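You operate a simulated robot arm through the tools that you are given. There is no shell and no other tool. Be economical: measure what you need, move in short steps, check, and stop when the job is done.

You are at the controls of a simulated two-armed robot. One attempt, no reset.

JOB
On the top of the blue bench, fold the cloth in half and then in half again.

It is judged by the outcome, as a careful person would: the job done as asked, and still so three seconds after it is handed in. It fails if anything else is knocked over, pushed out of place, dropped, spilled or broken. Flat cloth is picked up by pressing the open fingertips on it (5 to 10 N) and closing them slowly along it; thin cloth reads only 2 to 8 mm in the jaws.

ROBOT AND FRAMES
Two 7-joint arms with two-finger parallel grippers on one trunk, on a base that drives. Base frame: it is fixed to the floor where the robot stands at the start and does not move with it; the origin is under the middle of the robot, x ahead of it, y to its left, z up; the surface under the hand at the start is at about z = 860. Lengths are in mm, angles in degrees, forces in N, time in s.
The left shoulder is at the start at [82, 174, 1158], the right one opposite. With the tool pointing down near the work surface each hand reaches from about 300 to 720 mm from the robot's upright axis, wherever it stands, measured 20 degrees to its own side. Places, roughly: top of the blue bench [500, -200, 900]. Payload 3.6 kg a hand.
Tool frame (each hand has its own): the origin (TCP) lies between the finger pads and is the grasp point; the fingertips stand 30 mm ahead of it; z points along the fingers, y is the line along which they close. Largest opening 110 mm; finger width 20, thickness 10; the body of the gripper, 48 by 112 mm, starts 55 mm behind the TCP.
Orientation is that of the tool frame in the base frame, as [roll, pitch, yaw] about the fixed x, y, z axes, in that order (R = Rz(yaw) Ry(pitch) Rx(roll)). With the fingers straight down and closing along the base's y, the tool's x points along the base's -x, its y along +y and its z along -z.

CONTROLS
- The arms move only by the tool nudge_tool. It takes "left_commands", "right_commands" or both (then of equal length, played together; a hand with none holds still); each is a list of rows, each an object of numbers (a shift or turn left out is 0, a gripper value left out holds the last): "x", "y", "z": the shift along the base's x, y, z in units of 150 mm (1.0 is 150 mm); "ax", "ay", "az": the turn, a rotation vector about the base's x, y, z in units of 45 degrees (1.0 is 45 degrees); "jaw": the gripper command, from -1 (shut) to 1 (fully open), values between in proportion. In form: [{"x": .., "y": .., "z": .., "ax": .., "ay": .., "az": .., "jaw": ..}, ...]. A call has 1 to 8 rows; each row is the pose to reach, as a shift and turn from the pose commanded when the call began. A call with a number of a shift or a turn outside -1 to 1 is refused whole. Rows are played at 5 a second. More than 50 mm and 8.6 degrees between two rows, or a gripper value outside its range, and nothing of the call is played. A pose out of reach is approached as far as the arm can. The call stops where the force on the tool passes 40 N (or 10 N more than at its start, if that is more) or the arm is blocked; 0.2 s more then pass. Each finger travels about 153 mm/s and halts on what it meets, pressing with about 26 N; the grip force reading is that of the motor and also rises with nothing between the fingers. The clock runs only during rows and for 0.2 s after the last one: add rows that repeat a pose to give the fingers time. It gives the time, the measured TCP pose, the force on the tool (base axes), the opening and the grip force at its end, in the units of the frame above (readings bear some noise), with the torque about the TCP (base axes, N m) and any sound that the robot's microphone picked up, and new pictures: "views" is both (left out), scene, wrist or none (wrist: the cameras of the hands that moved).
- Cameras (640 x 400 px; columns grow to the right, rows downward): "scene" is now at [160.3, 38, 1317.4]; the picture's right is [0.47, -0.88, -0.00], its down [-0.63, -0.34, -0.70] and it looks along [0.62, 0.33, -0.72] (base axes); focal length 255 px, centre (320, 200). "left" rides on the left gripper at [72, -17, -103] in its tool frame; the picture's right is [0.23, 0.97, 0.00], its down [-0.76, 0.18, -0.62] and it looks along [-0.61, 0.14, 0.78] (tool axes); focal length 222 px, centre (320, 200). "right" rides on the right gripper at [72, 17, -103] in its tool frame; the picture's right is [-0.23, 0.97, 0.00], its down [-0.76, -0.18, -0.62] and it looks along [-0.61, -0.14, 0.78] (tool axes); focal length 222 px, centre (320, 200).
- slide_trunk(by): slides the trunk up (or, below 0, down) by that many mm; the arms and the scene camera ride with it, the base frame stays. It gives what a move gives, with no picture.
- roll_base(legs): drives the robot by 1 to 6 legs, each [ahead, left, turn to the left] in mm, mm and degrees, along the robot's own axes; the way and the turn of a leg run together, so that a leg with both is an arc; at most 1500 mm and 180 degrees a leg. The arms and the cameras ride along, it lands a little off, and it stops where it bumps. It gives what a move gives, and a new picture of the scene camera.
- aim_head(pan, tilt): turns the head with the scene camera to pan (to the left, within 86 degrees either way) and tilt (down, from -29 to 69), counted from straight ahead of the robot. It gives what a move gives, and a new picture of the scene camera.
- point_at(camera, pixels): for up to 12 pixels [column, row] of the newest picture of that camera ("zoom" is the newest enlarged one), the place [x, y, z] in the base frame of the surface seen there, good to about 3 mm. No time passes.
- close_up(camera, box): a new picture of the part [left, top, right, bottom] of that camera's present view, enlarged. No time passes.
- sign_off(): hands the job in; it is judged then, once.

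Keep the steps short. Do not move on a guess: measure, check each grasp and each placing, and mend mistakes. In all there are 80 turns and 260 pictures (those below and enlarged ones count). Leave the grippers open and the arms clear of the work at the hand-in unless told otherwise, and finish with a single line.

The tools are called as name(argument=value, ...) on one line, values as JSON. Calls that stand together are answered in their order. nudge_tool: Moves the arms, as the interface text tells. Its arguments: {"type":"object","properties":{"left_commands":{"type":"array","items":{"type":"object","properties":{"x":{"type":"number"},"y":{"type":"number"},"z":{"type":"number"},"ax":{"type":"number"},"ay":{"type":"number"},"az":{"type":"number"},"jaw":{"type":"number"}}}},"right_commands":{"type":"array","items":{"type":"object","properties":{"x":{"type":"number"},"y":{"type":"number"},"z":{"type":"number"},"ax":{"type":"number"},"ay":{"type":"number"},"az":{"type":"number"},"jaw":{"type":"number"}}}},"views":{"type":"string","enum":["both","scene","wrist","none"]}},"required":[]} The other tools are called the same way: slide_trunk (by) slides the trunk up or down; roll_base (legs) drives the base; aim_head (pan, tilt) turns the head that bears the scene camera; point_at (camera, pixels) gives the place of the surface under pixels of a picture; close_up (camera, box) takes an enlarged picture of a part of a camera's view; sign_off () hands the job in.

At the start:

```text
time_s: 0.0
left_tool_pos: [366.1, 266.5, 1094.1]
left_tool_rot: [-179.9, 0.0, -179.9]
left_wrist_force: [-0.4, 0.3, 0.5]
left_torque: [-0.02, -0.01, -0.03]
left_grip_width: 110.0
left_finger_force: 0.2
right_tool_pos: [407.2, -62.3, 1048.5]
right_tool_rot: [-179.9, -0.1, 180.0]
right_wrist_force: [-0.7, -0.4, 0.8]
right_torque: [0.02, 0.0, 0.03]
right_grip_width: 109.9
right_finger_force: 0.0
trunk travel left (down, up): [-275.0, 488.0]
robot x, y, heading: [-2.2, -0.8, 0.2]
head pan, tilt: [28.2, 45.7]
```

scene: 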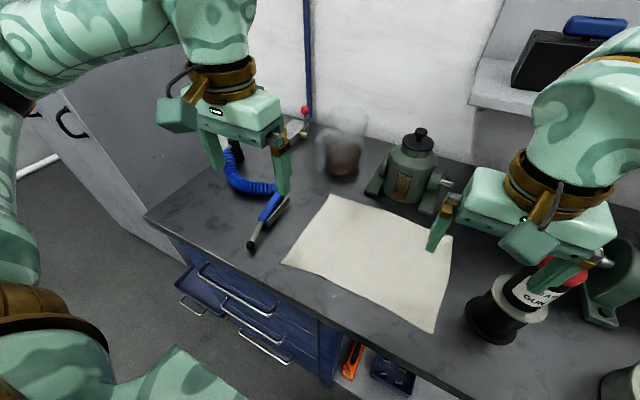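
right: 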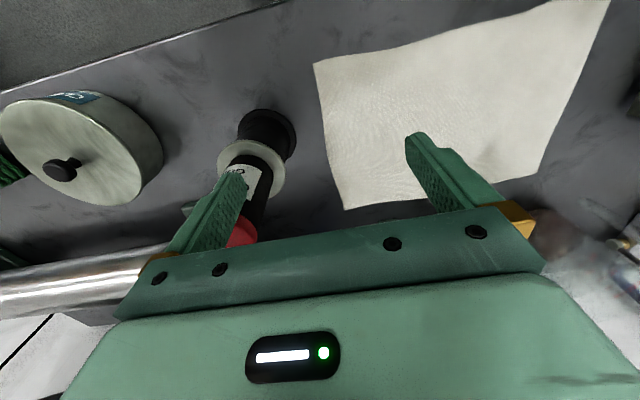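
left: 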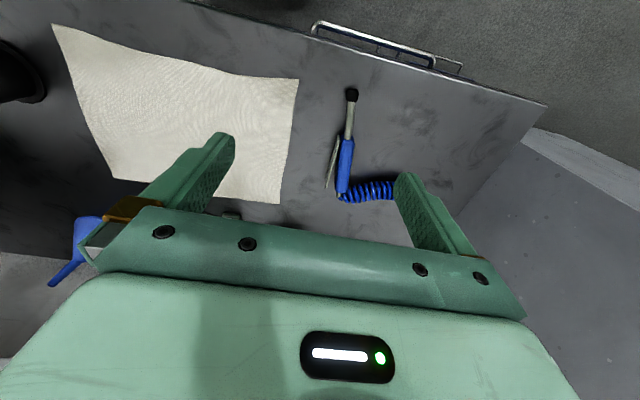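

The cloth is the cream quad in the scene picture, with corners near (331,196), (284,263), (433,332) and (452,237). I'll measure these and the objects around it.

point_at(camera="scene", pixels=[[332, 197], [285, 262], [432, 331], [451, 238], [370, 260], [250, 246], [287, 200], [495, 320], [410, 200], [345, 170], [340, 290], [470, 300]])

close_up(camera="scene", box=[220, 120, 540, 380])

```text
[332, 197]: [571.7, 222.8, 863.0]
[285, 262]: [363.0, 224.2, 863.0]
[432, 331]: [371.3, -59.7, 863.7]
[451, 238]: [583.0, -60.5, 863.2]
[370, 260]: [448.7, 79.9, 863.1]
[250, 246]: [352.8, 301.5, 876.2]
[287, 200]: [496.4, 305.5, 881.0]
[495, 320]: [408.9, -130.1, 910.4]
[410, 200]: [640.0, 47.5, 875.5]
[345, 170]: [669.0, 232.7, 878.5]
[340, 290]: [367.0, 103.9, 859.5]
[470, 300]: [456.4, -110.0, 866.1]
```

```text
1.54 times, centred on (380, 250) of scene
```

zoom: 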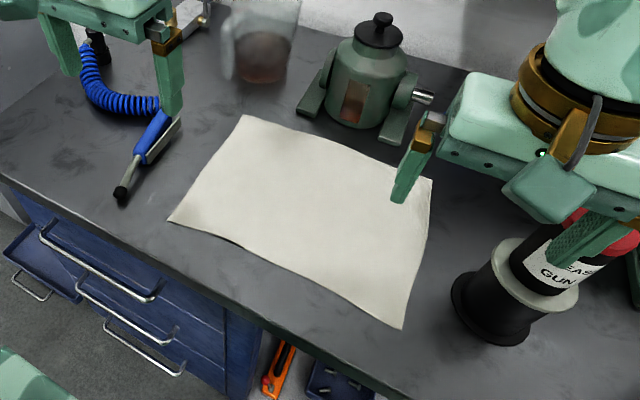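

The cloth is about 220 (x) by 284 (y) mm, on a bench at z≈860. My plan is to fold the front edge back with both hands, then the left end over the right. First I'll check the heights and extents of the neighbours: the grease gun, the green grinder, the jug and the hose.

point_at(camera="zoom", pixels=[[382, 20], [430, 98], [395, 140], [310, 110], [345, 125], [455, 290], [500, 250], [575, 220], [530, 340], [260, 70], [320, 130], [620, 240]])

aim_head(pan=0, tilt=50)

```text
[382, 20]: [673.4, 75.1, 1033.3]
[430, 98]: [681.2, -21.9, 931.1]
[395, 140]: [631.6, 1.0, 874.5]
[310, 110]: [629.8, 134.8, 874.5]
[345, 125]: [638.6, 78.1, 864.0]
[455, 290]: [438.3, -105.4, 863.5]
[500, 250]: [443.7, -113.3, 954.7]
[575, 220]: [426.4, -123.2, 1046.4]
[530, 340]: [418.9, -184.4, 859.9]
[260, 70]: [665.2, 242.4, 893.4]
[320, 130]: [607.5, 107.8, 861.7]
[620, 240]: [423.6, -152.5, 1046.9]
```

```text
time_s: 0.9
left_tool_pos: [365.6, 265.8, 1094.0]
left_tool_rot: [-179.9, 0.0, -179.9]
left_wrist_force: [0.0, 0.6, -0.6]
left_torque: [0.0, 0.02, 0.01]
left_grip_width: 110.0
left_finger_force: 0.0
right_tool_pos: [406.3, -63.8, 1047.5]
right_tool_rot: [-179.9, 0.0, -179.9]
right_wrist_force: [-0.5, -0.4, -0.4]
right_torque: [0.01, 0.02, -0.02]
right_grip_width: 110.1
right_finger_force: 0.0
trunk travel left (down, up): [-275.0, 488.0]
robot x, y, heading: [1.2, -0.1, -0.0]
head pan, tilt: [0.0, 50.0]
```

scene: 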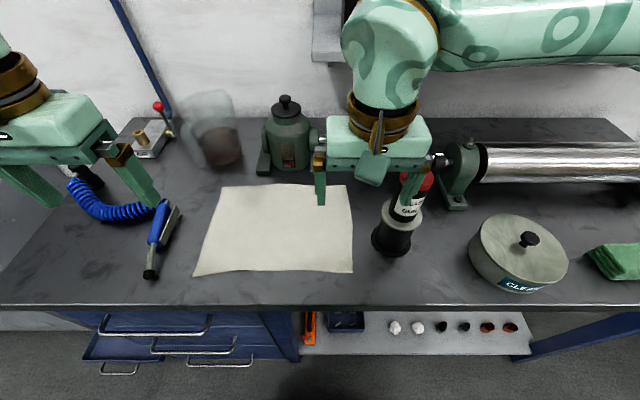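

The grease gun spans x≈390–465 and y≈-105 to -185, with its top at 1046, and the right hand's outer finger is close to it. I'll move the right hand 45 mm left, away from the gun, then yaw both hands 45° inward. The goal is for the fingers to close along x.

nudge_tool(right_commands=[{"y": 0.3}, {"y": 0.3, "az": -0.17}, {"y": 0.3, "az": -0.34}, {"y": 0.3, "az": -0.51}, {"y": 0.3, "az": -0.68}, {"y": 0.3, "az": -0.85}, {"y": 0.3, "az": -1.0}], left_commands=[{"y": 0}, {"y": 0, "az": 0.17}, {"y": -0.1, "az": 0.34}, {"y": -0.2, "az": 0.51}, {"y": -0.3, "az": 0.68}, {"y": -0.4, "az": 0.85}, {"y": -0.4, "az": 1.0}], views="scene")

```text
time_s: 2.5
left_tool_pos: [367.7, 203.9, 1094.6]
left_tool_rot: [-180.0, -0.1, -134.8]
left_wrist_force: [0.5, 0.3, 0.0]
left_torque: [0.02, 0.03, 0.0]
left_grip_width: 109.9
left_finger_force: 0.0
right_tool_pos: [407.0, -17.1, 1048.0]
right_tool_rot: [-179.9, 0.0, 134.9]
right_wrist_force: [-0.4, -0.6, 0.0]
right_torque: [-0.03, -0.01, 0.04]
right_grip_width: 110.3
right_finger_force: 0.1
trunk travel left (down, up): [-275.0, 488.0]
robot x, y, heading: [-2.4, -1.2, 0.0]
head pan, tilt: [0.0, 50.0]
```

scene: 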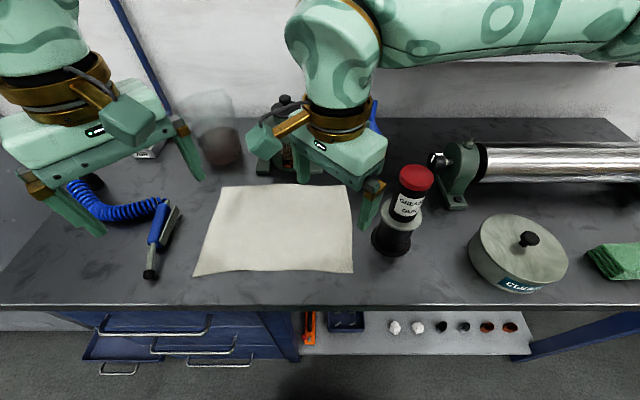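

Both hands are at 45° and clear of everything. Next I'll turn the second 45°, and narrow the jaws to about 50 mm.

nudge_tool(right_commands=[{"az": -0.17, "jaw": -0.1}, {"az": -0.34}, {"az": -0.51}, {"az": -0.68}, {"az": -0.85}, {"az": -1.0}], left_commands=[{"az": 0.17, "jaw": -0.1}, {"az": 0.34}, {"az": 0.51}, {"az": 0.68}, {"az": 0.85}, {"az": 1.0}])

point_at(camera="scene", pixels=[[194, 275], [197, 272], [217, 272], [350, 270], [330, 269], [273, 269], [222, 190], [345, 187], [285, 187], [353, 235]])

```text
time_s: 3.9
left_tool_pos: [366.1, 205.6, 1093.4]
left_tool_rot: [-180.0, -0.1, -89.8]
left_wrist_force: [-0.9, 0.1, -0.5]
left_torque: [0.0, -0.03, -0.01]
left_grip_width: 49.4
left_finger_force: 0.0
right_tool_pos: [407.1, -17.0, 1046.7]
right_tool_rot: [-180.0, -0.1, 89.9]
right_wrist_force: [0.2, 0.3, 0.1]
right_torque: [-0.01, 0.0, 0.01]
right_grip_width: 49.4
right_finger_force: 0.2
trunk travel left (down, up): [-275.0, 488.0]
robot x, y, heading: [-1.6, 0.5, 0.2]
head pan, tilt: [0.0, 50.0]
```

scene: 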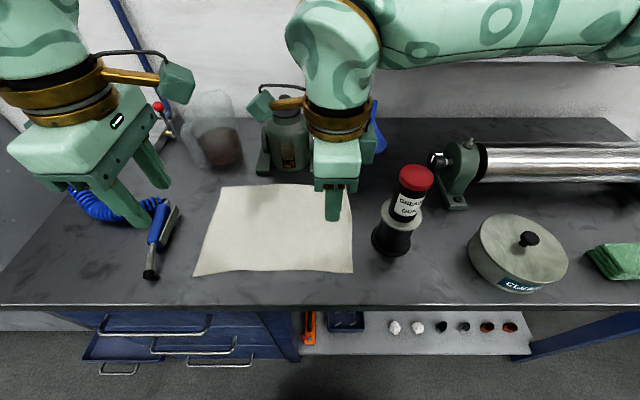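
right: 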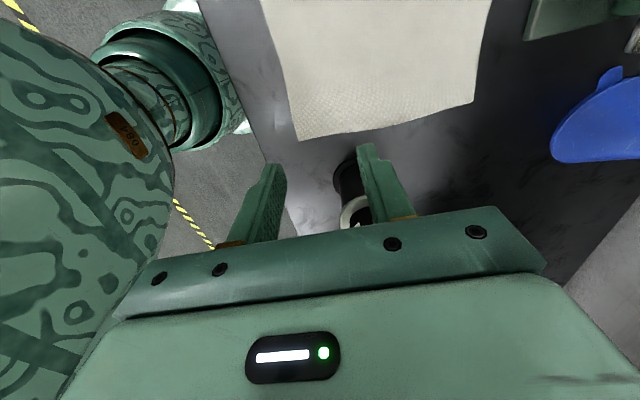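
left: 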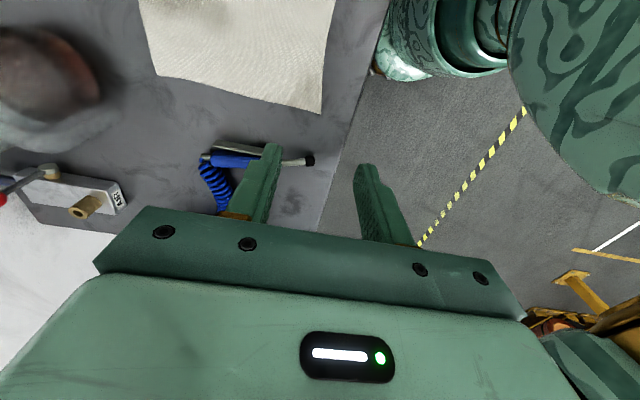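

```text
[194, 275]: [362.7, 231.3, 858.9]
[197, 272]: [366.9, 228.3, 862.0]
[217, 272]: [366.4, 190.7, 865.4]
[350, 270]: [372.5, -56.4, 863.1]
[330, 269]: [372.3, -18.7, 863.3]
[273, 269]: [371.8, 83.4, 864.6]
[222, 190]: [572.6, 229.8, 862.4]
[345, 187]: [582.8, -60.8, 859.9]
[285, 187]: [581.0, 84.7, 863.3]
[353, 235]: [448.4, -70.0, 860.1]
```

The hands are oriented so the jaws close along x. Before lowering the right hand I'll check how high the right forearm is above the gun and roller.

point_at(camera="scene", pixels=[[330, 60], [390, 55], [430, 55], [500, 50], [600, 50], [415, 180], [340, 180], [450, 155], [370, 140], [400, 240]])

```text
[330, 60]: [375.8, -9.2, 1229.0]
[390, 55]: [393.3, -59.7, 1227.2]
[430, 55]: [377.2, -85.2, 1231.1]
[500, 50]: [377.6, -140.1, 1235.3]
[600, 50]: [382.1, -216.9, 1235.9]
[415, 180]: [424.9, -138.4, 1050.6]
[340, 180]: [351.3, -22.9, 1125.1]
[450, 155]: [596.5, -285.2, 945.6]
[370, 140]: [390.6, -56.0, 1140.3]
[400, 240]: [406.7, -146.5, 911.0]
```

The right forearm runs over the gun at about z 1230 and the gun top is at 1050. Lowering the hand 155 mm as things are would be tight. I'll raise the trunk 150 mm first so the forearm slopes up away from the gun.

slide_trunk(by=150)

```text
time_s: 5.7
left_tool_pos: [367.4, 205.3, 1244.2]
left_tool_rot: [180.0, 0.0, -89.9]
left_wrist_force: [0.6, -0.2, 0.0]
left_torque: [0.01, 0.02, 0.01]
left_grip_width: 49.3
left_finger_force: 0.0
right_tool_pos: [406.4, -17.6, 1198.1]
right_tool_rot: [-179.9, 0.0, 90.0]
right_wrist_force: [0.3, 0.3, -0.8]
right_torque: [0.01, 0.0, 0.01]
right_grip_width: 49.5
right_finger_force: 0.1
trunk travel left (down, up): [-425.0, 338.0]
robot x, y, heading: [1.3, 1.3, -0.1]
head pan, tilt: [0.0, 50.0]
```

Now I'll lower both hands 150 mm in small rows, shift them toward the grasp points, set the jaws to about 36 mm, and look.

nudge_tool(right_commands=[{"z": -0.25, "x": -0.03, "y": -0.03, "jaw": -0.35}, {"z": -0.5, "x": -0.06, "y": -0.06}, {"z": -0.75, "x": -0.09, "y": -0.08}, {"z": -1.0, "x": -0.09, "y": -0.08}], left_commands=[{"z": -0.25, "x": 0.03, "y": -0.02, "jaw": -0.35}, {"z": -0.5, "x": 0.06, "y": -0.04}, {"z": -0.75, "x": 0.1, "y": -0.07}, {"z": -1.0, "x": 0.13, "y": -0.07}], views="scene")

point_at(camera="scene", pixels=[[400, 60], [440, 60], [480, 60], [415, 230], [430, 90]])

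```text
time_s: 6.7
left_tool_pos: [385.3, 195.3, 1093.0]
left_tool_rot: [180.0, -0.1, -90.0]
left_wrist_force: [0.0, 0.2, 0.0]
left_torque: [0.03, 0.02, 0.01]
left_grip_width: 36.0
left_finger_force: 0.0
right_tool_pos: [396.3, -29.1, 1048.0]
right_tool_rot: [-179.8, 0.0, 90.0]
right_wrist_force: [-0.2, 0.6, 0.2]
right_torque: [0.01, 0.0, 0.02]
right_grip_width: 35.6
right_finger_force: 0.1
trunk travel left (down, up): [-425.0, 338.0]
robot x, y, heading: [-1.9, 2.0, 0.1]
head pan, tilt: [0.0, 50.0]
```

scene: 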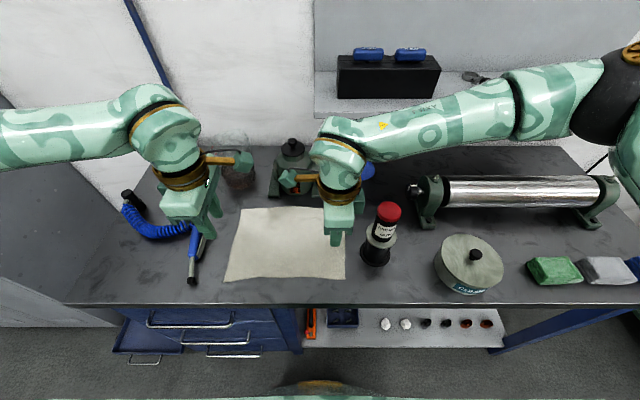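

```text
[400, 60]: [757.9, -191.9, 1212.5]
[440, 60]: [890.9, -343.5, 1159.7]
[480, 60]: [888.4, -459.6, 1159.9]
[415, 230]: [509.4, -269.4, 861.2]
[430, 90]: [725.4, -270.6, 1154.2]
```

point_at(camera="scene", pixels=[[385, 135], [385, 152], [420, 125], [420, 145], [480, 130], [560, 90], [388, 210], [342, 158]])

```text
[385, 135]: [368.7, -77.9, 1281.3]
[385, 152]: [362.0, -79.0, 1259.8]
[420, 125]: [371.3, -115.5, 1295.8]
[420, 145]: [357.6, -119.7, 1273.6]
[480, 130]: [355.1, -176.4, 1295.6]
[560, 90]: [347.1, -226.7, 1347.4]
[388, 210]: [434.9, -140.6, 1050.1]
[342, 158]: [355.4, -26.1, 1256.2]
```

The forearm underside will end up at about z 1095 or higher over the gun's 1050, which is enough clearance. I'll lower both hands to just above the cloth.

nudge_tool(right_commands=[{"z": -0.21}, {"z": -0.42}, {"z": -0.63}, {"z": -0.84}, {"z": -0.84}], left_commands=[{"z": -0.25}, {"z": -0.5}, {"z": -0.75}, {"z": -1.0}, {"z": -1.0}])

```text
time_s: 7.9
left_tool_pos: [384.8, 193.7, 943.2]
left_tool_rot: [-179.9, 0.0, -89.8]
left_wrist_force: [0.0, -0.5, 0.9]
left_torque: [0.03, 0.01, -0.01]
left_grip_width: 35.9
left_finger_force: 0.1
right_tool_pos: [391.5, -30.1, 921.2]
right_tool_rot: [179.9, 0.0, 89.9]
right_wrist_force: [0.3, 1.0, -0.4]
right_torque: [0.01, 0.02, 0.01]
right_grip_width: 35.8
right_finger_force: 0.1
trunk travel left (down, up): [-425.0, 338.0]
robot x, y, heading: [-3.7, -1.7, -0.0]
head pan, tilt: [0.0, 50.0]
```

scene: 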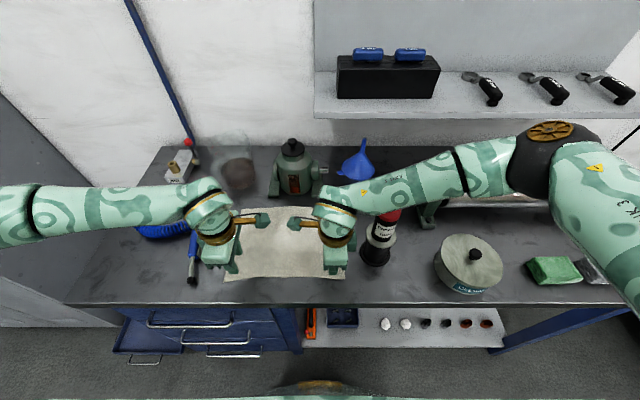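
right: 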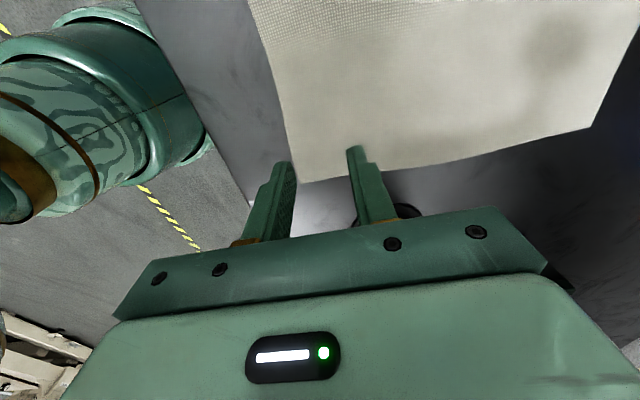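
left: 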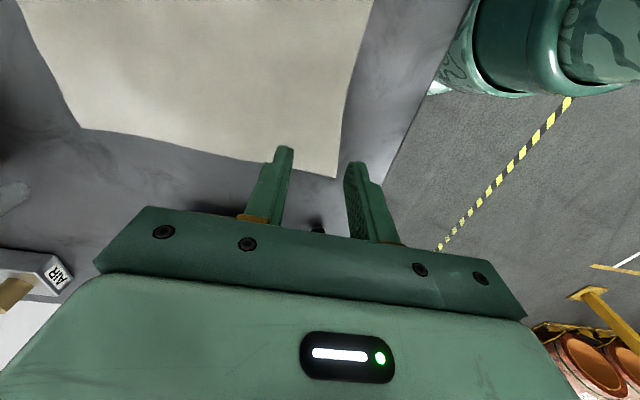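

I'll check the right forearm's clearance over the gun, and the cloth corners from the wrist views: right corner near (297,182), left near (337,178).

point_at(camera="scene", pixels=[[385, 205], [400, 200], [420, 190], [393, 214], [360, 195]])

point_at(camera="right", pixels=[[299, 179], [288, 140], [280, 110], [355, 150]])

point_at(camera="left", pixels=[[335, 175], [340, 140], [346, 100], [285, 150]])

close_up(camera="scene", box=[180, 160, 440, 320])

```text
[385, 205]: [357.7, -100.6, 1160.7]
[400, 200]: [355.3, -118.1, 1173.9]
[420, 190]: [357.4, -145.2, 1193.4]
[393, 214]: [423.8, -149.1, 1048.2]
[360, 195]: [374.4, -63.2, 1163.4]
```

```text
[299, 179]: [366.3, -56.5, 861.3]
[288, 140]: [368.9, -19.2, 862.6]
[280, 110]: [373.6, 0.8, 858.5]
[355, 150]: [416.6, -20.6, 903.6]
```

```text
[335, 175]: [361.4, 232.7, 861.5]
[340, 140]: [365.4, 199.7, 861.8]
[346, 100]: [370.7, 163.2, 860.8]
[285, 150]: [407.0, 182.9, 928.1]
```

```text
2.46 times, centred on (310, 240) of scene
```

zoom: 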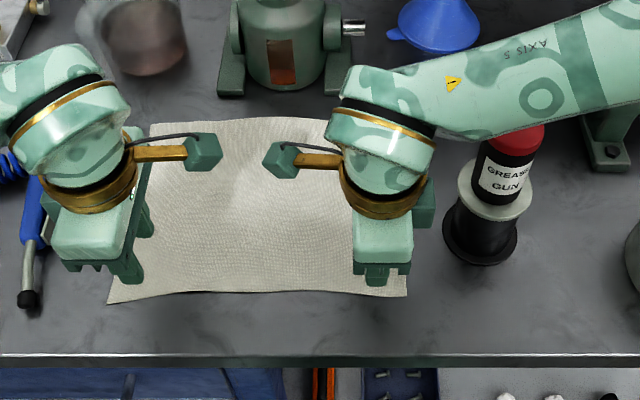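

The forearm is at z≈1165 or higher and clear of the gun. The cloth edge is at x≈368 on the right and 366 on the left. I'll shift the hands closer to the corners (left y 210, right y -40) and lower to near contact at TCP z≈896.

nudge_tool(right_commands=[{"z": 0, "y": -0.065}, {"z": -0.08, "y": -0.065}, {"z": -0.165, "y": -0.065}, {"z": -0.165, "y": -0.065}], left_commands=[{"x": 0.02, "y": 0.1}, {"x": 0.02, "z": -0.16, "y": 0.1}, {"x": 0.02, "z": -0.31, "y": 0.1}, {"x": 0.02, "z": -0.31, "y": 0.1}], views="wrist")

```text
time_s: 8.9
left_tool_pos: [387.7, 208.1, 896.6]
left_tool_rot: [-179.9, 0.0, -89.9]
left_wrist_force: [0.2, -0.1, -0.6]
left_torque: [0.0, 0.01, 0.04]
left_grip_width: 35.6
left_finger_force: 0.1
right_tool_pos: [393.5, -38.8, 896.9]
right_tool_rot: [-180.0, 0.0, 90.0]
right_wrist_force: [0.1, -0.9, 0.6]
right_torque: [-0.02, -0.02, 0.01]
right_grip_width: 35.7
right_finger_force: 0.0
trunk travel left (down, up): [-425.0, 338.0]
robot x, y, heading: [-3.6, 2.7, 0.0]
head pan, tilt: [0.0, 50.0]
```

right: 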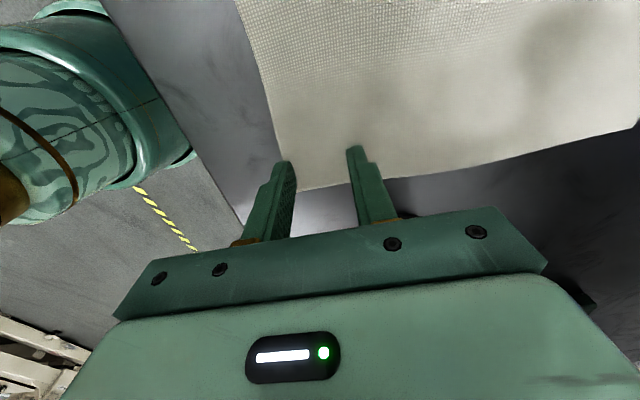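
left: 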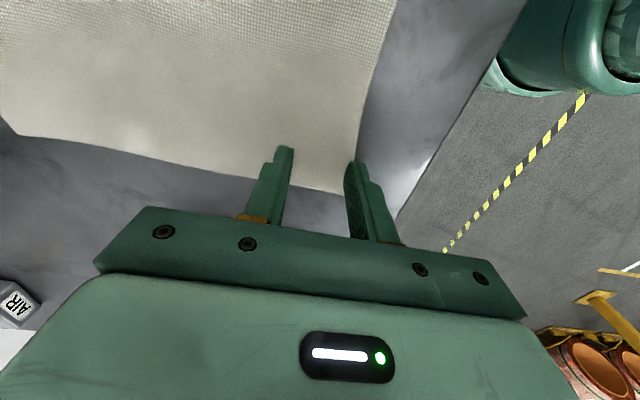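

The outer fingertips sit right at the cloth edge. I'll press down in small steps and read the force.

nudge_tool(right_commands=[{"z": -0.02}, {"z": -0.035}, {"z": -0.035}], left_commands=[{"z": -0.02}, {"z": -0.035}, {"z": -0.035}], views="none")

```text
time_s: 9.7
left_tool_pos: [387.7, 208.6, 891.0]
left_tool_rot: [-179.9, -0.1, -90.0]
left_wrist_force: [0.5, -0.1, 1.0]
left_torque: [-0.01, 0.06, 0.02]
left_grip_width: 35.6
left_finger_force: 0.1
right_tool_pos: [392.9, -39.6, 892.0]
right_tool_rot: [-179.9, 0.0, 90.0]
right_wrist_force: [-0.2, -0.6, 5.7]
right_torque: [-0.06, 0.05, 0.03]
right_grip_width: 35.8
right_finger_force: 0.1
trunk travel left (down, up): [-425.0, 338.0]
robot x, y, heading: [-2.3, -0.1, -0.2]
head pan, tilt: [0.0, 50.0]
```

The right hand presses with 5.7 N and the left is just touching. I'll press slightly more on both.

nudge_tool(right_commands=[{"z": -0.004}, {"z": -0.004}], left_commands=[{"z": -0.012}, {"z": -0.015}], views="none")

```text
time_s: 10.3
left_tool_pos: [388.8, 208.0, 890.1]
left_tool_rot: [-179.8, -0.1, -89.9]
left_wrist_force: [-1.0, -0.9, 21.2]
left_torque: [0.04, 0.44, 0.04]
left_grip_width: 35.4
left_finger_force: 0.1
right_tool_pos: [391.3, -40.3, 891.3]
right_tool_rot: [179.9, -0.1, 89.9]
right_wrist_force: [1.4, 1.2, 5.9]
right_torque: [0.02, 0.05, -0.03]
right_grip_width: 35.5
right_finger_force: 0.0
trunk travel left (down, up): [-425.0, 338.0]
robot x, y, heading: [-4.6, 0.6, -0.3]
head pan, tilt: [0.0, 50.0]
```

The left hand is at 21 N, which is too much. I'll back it off about 1.2 mm, then close both jaws slowly.

nudge_tool(right_commands=[{"z": -0.001}, {"z": -0.001, "jaw": -0.42}, {"z": -0.001, "jaw": -0.5}, {"z": -0.001, "jaw": -0.58}, {"z": -0.001, "jaw": -0.66}, {"z": -0.001, "jaw": -0.74}], left_commands=[{"z": 0.008}, {"z": 0.008, "jaw": -0.42}, {"z": 0.008, "jaw": -0.5}, {"z": 0.008, "jaw": -0.58}, {"z": 0.008, "jaw": -0.66}, {"z": 0.008, "jaw": -0.74}], views="wrist")

```text
time_s: 11.7
left_tool_pos: [388.0, 210.3, 891.5]
left_tool_rot: [180.0, 0.0, -89.9]
left_wrist_force: [0.7, 0.3, -0.2]
left_torque: [-0.03, 0.02, 0.01]
left_grip_width: 14.4
left_finger_force: 0.1
right_tool_pos: [393.1, -38.6, 891.9]
right_tool_rot: [180.0, 0.0, 89.9]
right_wrist_force: [-0.1, 0.5, 9.6]
right_torque: [0.04, -0.01, 0.02]
right_grip_width: 14.2
right_finger_force: 0.1
trunk travel left (down, up): [-425.0, 338.0]
robot x, y, heading: [1.8, -0.4, 0.1]
head pan, tilt: [0.0, 50.0]
```

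right: 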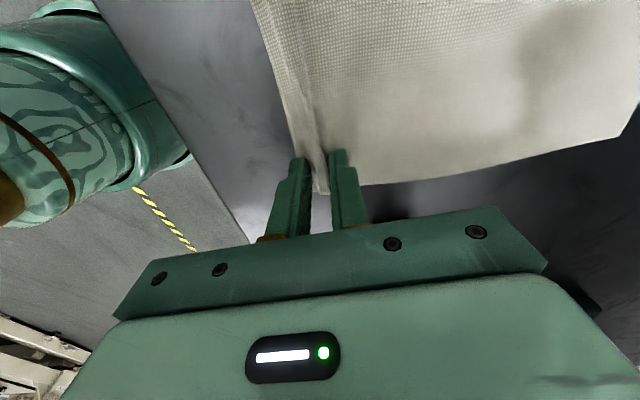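
left: 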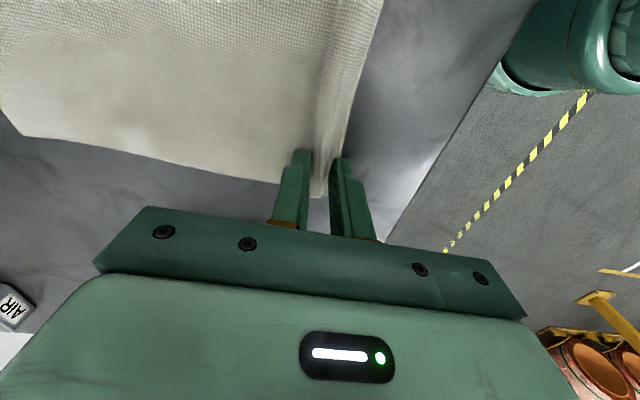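

Ridges are forming between the fingers on both sides. I'll press the left hand a touch and close fully.

nudge_tool(right_commands=[{"jaw": -0.76}, {"jaw": -0.82}, {"jaw": -0.9}, {"jaw": -1}, {"jaw": -1}, {"jaw": -1}], left_commands=[{"z": -0.006}, {"z": -0.006, "jaw": -0.82}, {"z": -0.006, "jaw": -0.9}, {"z": -0.006, "jaw": -1}, {"z": -0.006, "jaw": -1}, {"z": -0.006, "jaw": -1}], views="wrist")

```text
time_s: 13.1
left_tool_pos: [387.2, 208.3, 892.4]
left_tool_rot: [-179.9, 0.0, -89.9]
left_wrist_force: [-1.3, 0.1, 13.2]
left_torque: [0.02, 0.05, 0.03]
left_grip_width: 6.0
left_finger_force: 26.1
right_tool_pos: [393.0, -39.0, 890.5]
right_tool_rot: [180.0, 0.0, 89.9]
right_wrist_force: [0.1, 1.5, 4.1]
right_torque: [0.03, 0.04, 0.02]
right_grip_width: 6.3
right_finger_force: 25.5
trunk travel left (down, up): [-425.0, 338.0]
robot x, y, heading: [-2.0, -0.1, -0.1]
head pan, tilt: [0.0, 50.0]
```

right: 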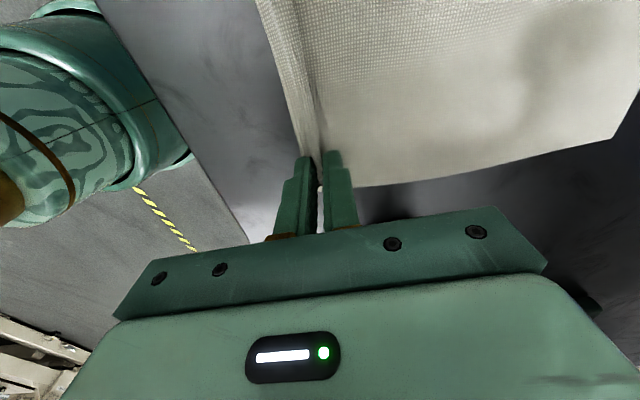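
left: 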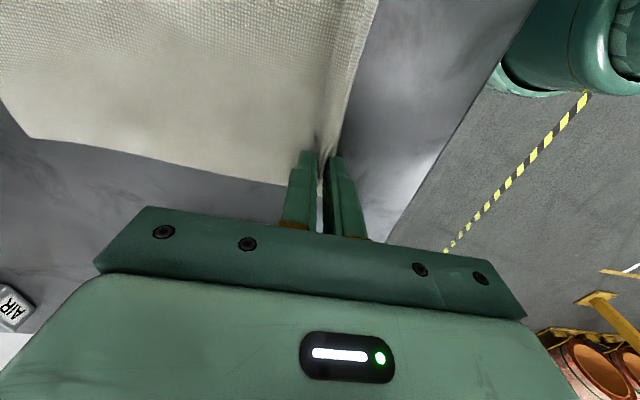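

Both grips read about 6 mm (doubled cloth) at 26 N. I'll start the fold arc by lifting 60 mm with a little +x, then check.

nudge_tool(right_commands=[{"z": 0.1, "x": 0.02}, {"z": 0.2, "x": 0.06}, {"z": 0.3, "x": 0.12}, {"z": 0.4, "x": 0.2}, {"z": 0.4, "x": 0.2}], left_commands=[{"z": 0.1, "x": 0.02}, {"z": 0.2, "x": 0.06}, {"z": 0.3, "x": 0.12}, {"z": 0.4, "x": 0.2}, {"z": 0.4, "x": 0.2}], views="both")

close_up(camera="scene", box=[180, 160, 440, 320])

```text
time_s: 14.3
left_tool_pos: [420.5, 211.8, 952.2]
left_tool_rot: [179.9, 0.0, -89.9]
left_wrist_force: [0.5, -1.2, 0.3]
left_torque: [-0.07, 0.0, -0.01]
left_grip_width: 6.2
left_finger_force: 25.9
right_tool_pos: [424.9, -40.3, 949.3]
right_tool_rot: [-179.9, -0.1, 90.0]
right_wrist_force: [0.4, 0.6, -0.1]
right_torque: [0.01, -0.01, 0.02]
right_grip_width: 6.4
right_finger_force: 25.6
trunk travel left (down, up): [-425.0, 338.0]
robot x, y, heading: [-0.0, 1.5, 0.5]
head pan, tilt: [0.0, 50.0]
```

scene: 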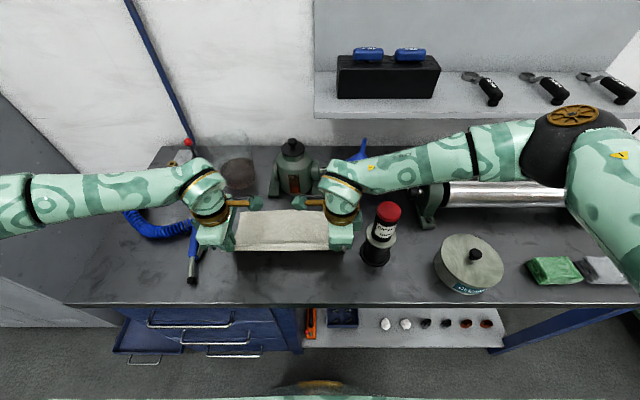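
right: 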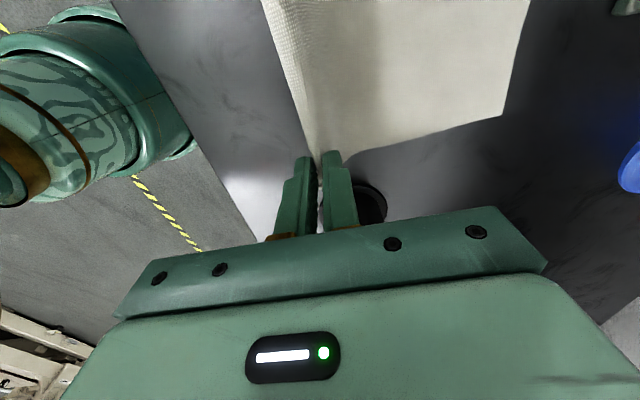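
left: 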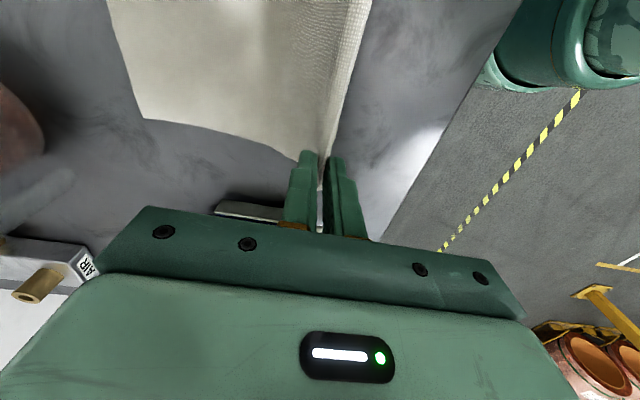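

```text
2.46 times, centred on (310, 240) of scene
```

zoom: 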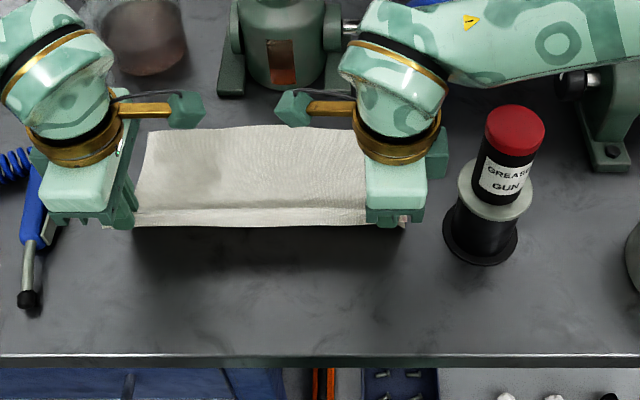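

Clean lift on both sides. I'll continue the arc up and over to x≈555.

nudge_tool(right_commands=[{"x": 0.15, "z": 0.1}, {"x": 0.35, "z": 0.17}, {"x": 0.55, "z": 0.17}, {"x": 0.72, "z": 0.1}, {"x": 0.82, "z": -0.02}, {"x": 0.88, "z": -0.15}, {"x": 0.88, "z": -0.15}], left_commands=[{"x": 0.15, "z": 0.1}, {"x": 0.35, "z": 0.17}, {"x": 0.55, "z": 0.17}, {"x": 0.72, "z": 0.1}, {"x": 0.82, "z": -0.02}, {"x": 0.88, "z": -0.15}, {"x": 0.88, "z": -0.15}], views="both")

close_up(camera="scene", box=[180, 160, 440, 320])

```text
time_s: 15.9
left_tool_pos: [552.7, 210.1, 928.9]
left_tool_rot: [-179.9, 0.0, -89.8]
left_wrist_force: [-0.4, -0.4, -0.2]
left_torque: [0.02, -0.03, 0.0]
left_grip_width: 6.1
left_finger_force: 26.1
right_tool_pos: [555.8, -38.4, 929.0]
right_tool_rot: [180.0, 0.0, 90.1]
right_wrist_force: [0.2, 0.4, 0.6]
right_torque: [0.03, -0.02, -0.01]
right_grip_width: 6.3
right_finger_force: 25.9
trunk travel left (down, up): [-425.0, 338.0]
robot x, y, heading: [2.7, -0.7, 0.0]
head pan, tilt: [0.0, 50.0]
```

scene: 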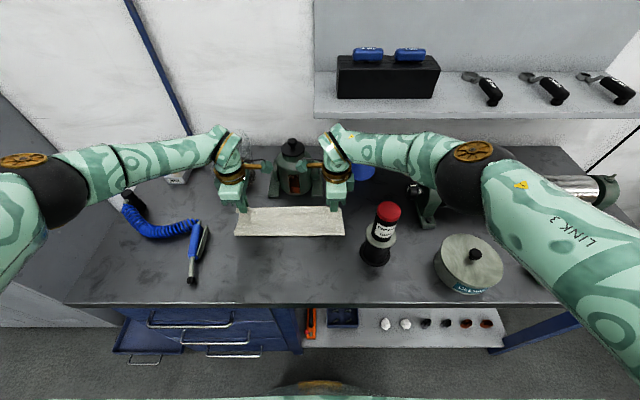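
right: 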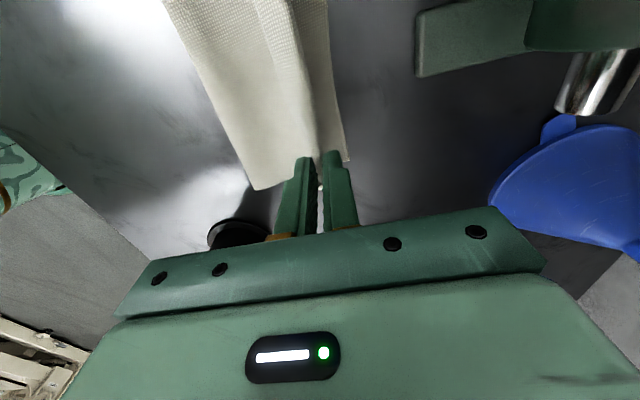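
left: 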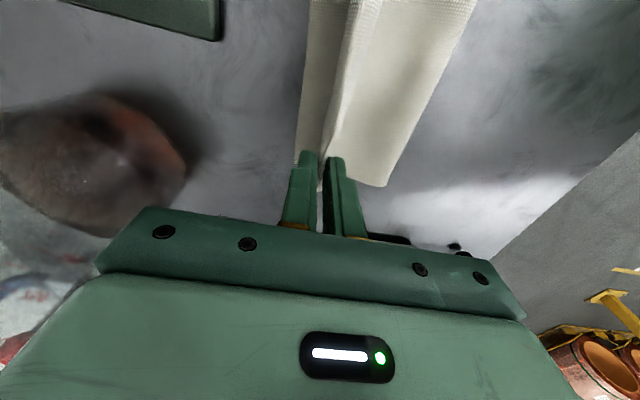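

```text
2.46 times, centred on (310, 240) of scene
```

zoom: 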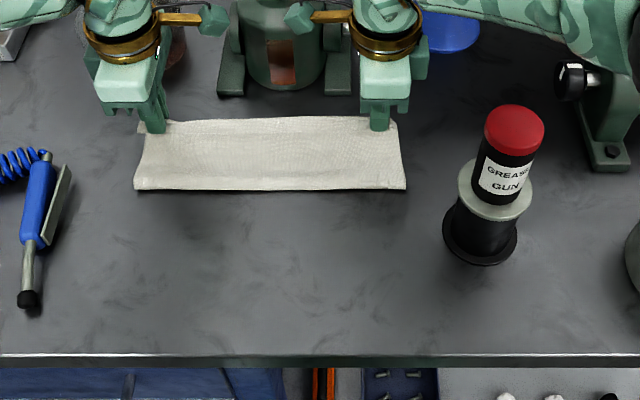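

The flap is over. I'll measure the fold line, the bottom layer's back edge and the hands' positions.

point_at(camera="right", pixels=[[347, 160], [330, 60], [338, 110], [255, 187], [215, 120], [322, 165]])

point_at(camera="left", pixels=[[298, 150], [304, 80], [309, 30], [385, 184], [420, 110]])

point_at(camera="zoom", pixels=[[137, 187], [403, 187], [270, 187], [270, 118]])

```text
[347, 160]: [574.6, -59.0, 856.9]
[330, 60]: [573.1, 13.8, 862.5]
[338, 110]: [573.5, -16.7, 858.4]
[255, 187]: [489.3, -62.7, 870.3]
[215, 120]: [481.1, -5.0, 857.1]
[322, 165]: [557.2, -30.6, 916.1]
```

```text
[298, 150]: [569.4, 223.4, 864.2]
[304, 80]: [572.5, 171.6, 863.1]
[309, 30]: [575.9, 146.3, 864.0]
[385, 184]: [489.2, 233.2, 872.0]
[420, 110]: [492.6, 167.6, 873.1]
```

```text
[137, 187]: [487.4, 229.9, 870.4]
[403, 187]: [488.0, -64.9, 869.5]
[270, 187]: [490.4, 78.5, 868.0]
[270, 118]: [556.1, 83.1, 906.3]
```

The bottom back edge is at x≈573 and the fold line at about 488. I'll lower both hands until the tips are just above the bottom layer at x≈560.

nudge_tool(right_commands=[{"x": 0.03, "z": -0.07}, {"x": 0.04, "z": -0.14}, {"x": 0.04, "z": -0.2}, {"x": 0.04, "z": -0.2}], left_commands=[{"x": 0.03, "z": -0.07}, {"x": 0.05, "z": -0.14}, {"x": 0.05, "z": -0.2}, {"x": 0.05, "z": -0.2}], views="wrist")

```text
time_s: 16.9
left_tool_pos: [560.1, 211.7, 896.8]
left_tool_rot: [180.0, 0.1, -89.9]
left_wrist_force: [-0.8, -0.9, -0.5]
left_torque: [-0.03, 0.04, 0.01]
left_grip_width: 6.2
left_finger_force: 25.8
right_tool_pos: [560.8, -39.6, 900.9]
right_tool_rot: [-179.9, -0.1, 90.0]
right_wrist_force: [0.4, 0.3, 0.0]
right_torque: [0.0, 0.04, -0.01]
right_grip_width: 6.3
right_finger_force: 25.6
trunk travel left (down, up): [-425.0, 338.0]
robot x, y, heading: [1.0, -3.2, 0.1]
head pan, tilt: [0.0, 50.0]
```

right: 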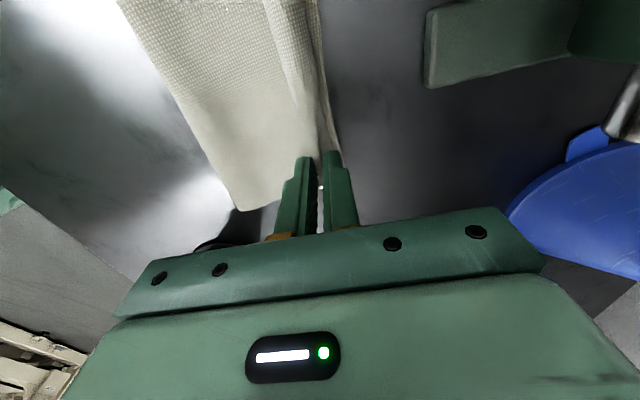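
left: 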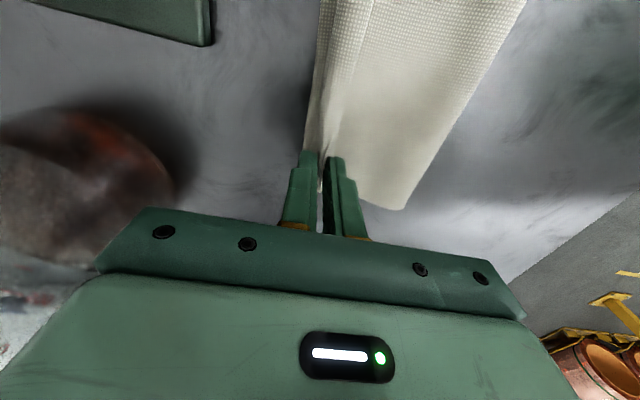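

The tips are just above the lower layer. I'll release slowly to 40 mm, then lift straight up 60 mm.

nudge_tool(right_commands=[{"jaw": -0.85}, {"jaw": -0.7}, {"jaw": -0.5}, {"jaw": -0.3}, {"z": 0.1, "jaw": -0.3}, {"z": 0.3, "jaw": -0.3}, {"z": 0.5, "jaw": -0.3}, {"z": 0.5, "jaw": -0.3}], left_commands=[{"jaw": -0.85}, {"jaw": -0.7}, {"jaw": -0.5}, {"jaw": -0.3}, {"z": 0.1, "jaw": -0.3}, {"z": 0.3, "jaw": -0.3}, {"z": 0.5, "jaw": -0.3}, {"z": 0.5, "jaw": -0.3}], views="both")

close_up(camera="scene", box=[210, 180, 370, 280])

```text
time_s: 18.7
left_tool_pos: [558.7, 210.9, 972.8]
left_tool_rot: [179.9, 0.0, -89.9]
left_wrist_force: [0.6, -0.2, 0.1]
left_torque: [0.0, -0.01, 0.0]
left_grip_width: 38.4
left_finger_force: 0.1
right_tool_pos: [562.4, -39.4, 974.3]
right_tool_rot: [-179.9, 0.0, 90.0]
right_wrist_force: [0.5, 0.1, 0.7]
right_torque: [0.02, 0.0, 0.03]
right_grip_width: 38.4
right_finger_force: 0.0
trunk travel left (down, up): [-425.0, 338.0]
robot x, y, heading: [2.8, -0.0, -0.1]
head pan, tilt: [0.0, 50.0]
```

scene: 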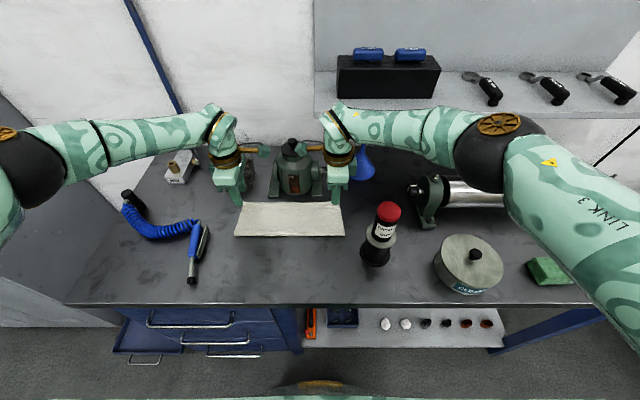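
right: 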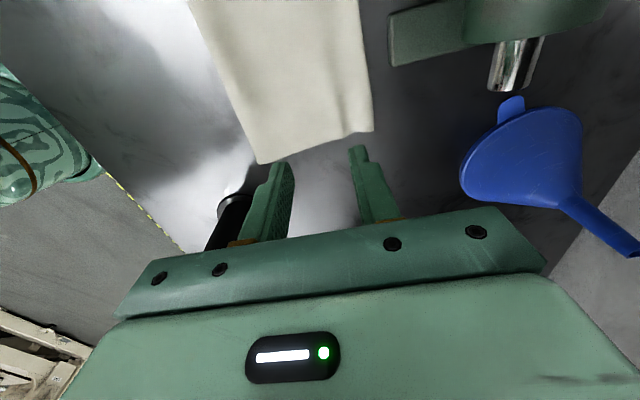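
left: 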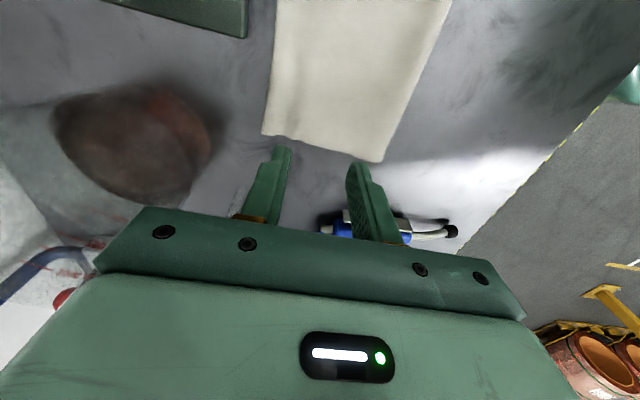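

```text
4.00 times, centred on (290, 230) of scene
```

zoom: 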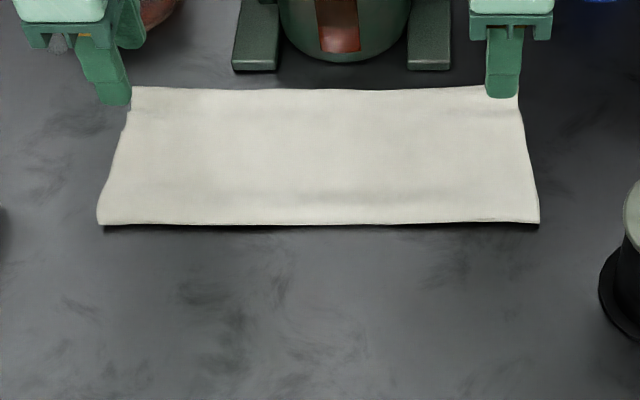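

The first fold looks neat. I'll take a closer look at the layer edges and measure the strip.

close_up(camera="right", box=[180, 0, 400, 180])

point_at(camera="scene", pixels=[[237, 234], [244, 203], [288, 234], [288, 204], [342, 233], [339, 207], [290, 220], [270, 228], [270, 210]])

close_up(camera="left", box=[240, 0, 460, 180])

```text
2.22 times, centred on (290, 90) of right
```

zoom: 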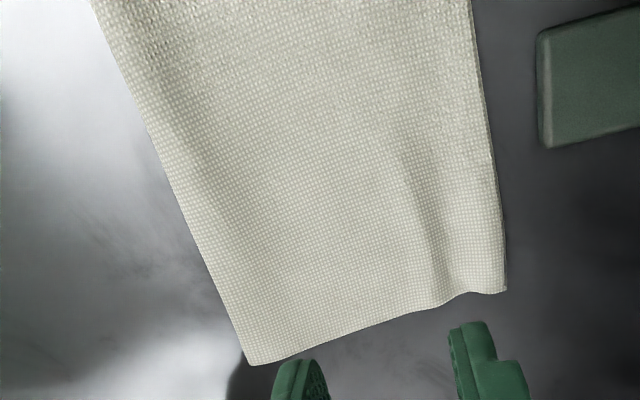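

```text
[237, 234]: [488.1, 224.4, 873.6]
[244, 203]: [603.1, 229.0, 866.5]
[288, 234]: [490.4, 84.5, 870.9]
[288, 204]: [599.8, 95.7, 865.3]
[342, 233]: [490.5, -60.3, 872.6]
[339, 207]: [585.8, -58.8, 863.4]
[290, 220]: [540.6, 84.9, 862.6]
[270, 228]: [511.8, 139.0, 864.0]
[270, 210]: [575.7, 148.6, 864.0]
```

```text
2.22 times, centred on (350, 90) of left
```

zoom: 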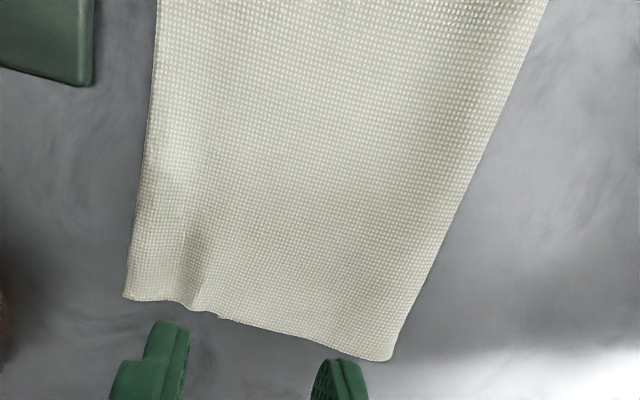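

Both layers align well; the strip spans x≈487–580 and y≈-60 to 228. Next is the second fold: the left hand will take the left end at mid-width and carry it right. First the right hand retreats up and to the right, clear of the gun, while the left rises and yaws back 45°.

nudge_tool(right_commands=[{"z": 0.3}, {"z": 0.6}, {"z": 0.95}, {"z": 1.0, "y": -0.2}, {"z": 1.0, "y": -0.5}, {"z": 1.0, "y": -0.8}, {"z": 1.0, "y": -1.0}], left_commands=[{"z": 0.2}, {"z": 0.4, "az": -0.17}, {"z": 0.6, "az": -0.34}, {"z": 0.6, "az": -0.51}, {"z": 0.6, "az": -0.68}, {"z": 0.6, "az": -0.85}, {"z": 0.6, "az": -1.0}], views="scene")

nudge_tool(left_commands=[{"az": -0.17}, {"az": -0.34}, {"az": -0.51}, {"az": -0.68, "x": -0.06}, {"az": -0.85, "x": -0.12}, {"az": -1.0, "x": -0.18}], views="both")

```text
refused: row 3 steps farther than a row can; nothing moved
```

```text
time_s: 20.1
left_tool_pos: [532.0, 210.1, 973.3]
left_tool_rot: [-179.9, 0.0, -135.1]
left_wrist_force: [-0.6, 0.0, 0.1]
left_torque: [0.01, -0.01, 0.04]
left_grip_width: 38.5
left_finger_force: 0.1
right_tool_pos: [562.1, -39.7, 975.7]
right_tool_rot: [-180.0, 0.0, 90.0]
right_wrist_force: [-0.4, 0.0, 0.2]
right_torque: [0.02, 0.0, 0.01]
right_grip_width: 38.6
right_finger_force: 0.1
trunk travel left (down, up): [-425.0, 338.0]
robot x, y, heading: [-2.3, 1.8, -0.0]
head pan, tilt: [0.0, 50.0]
```

scene: 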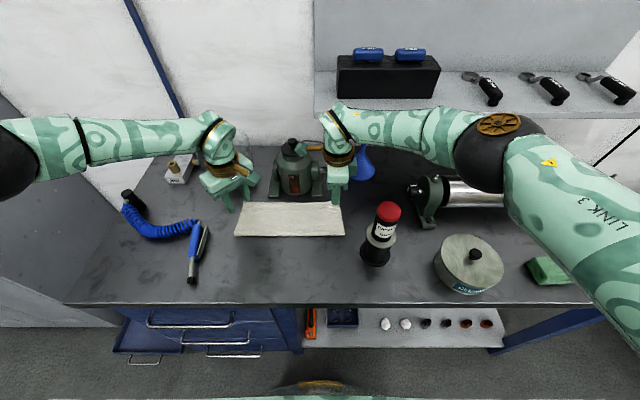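
left: 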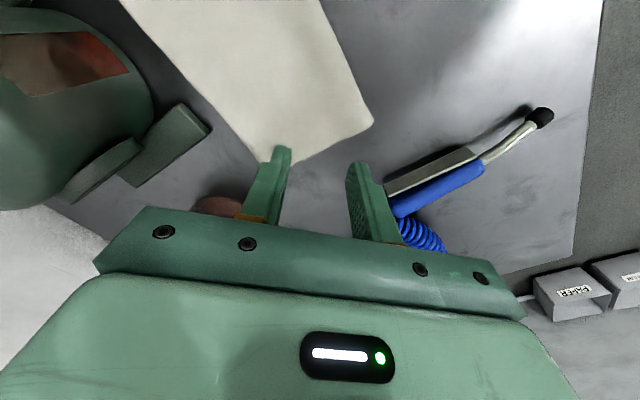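

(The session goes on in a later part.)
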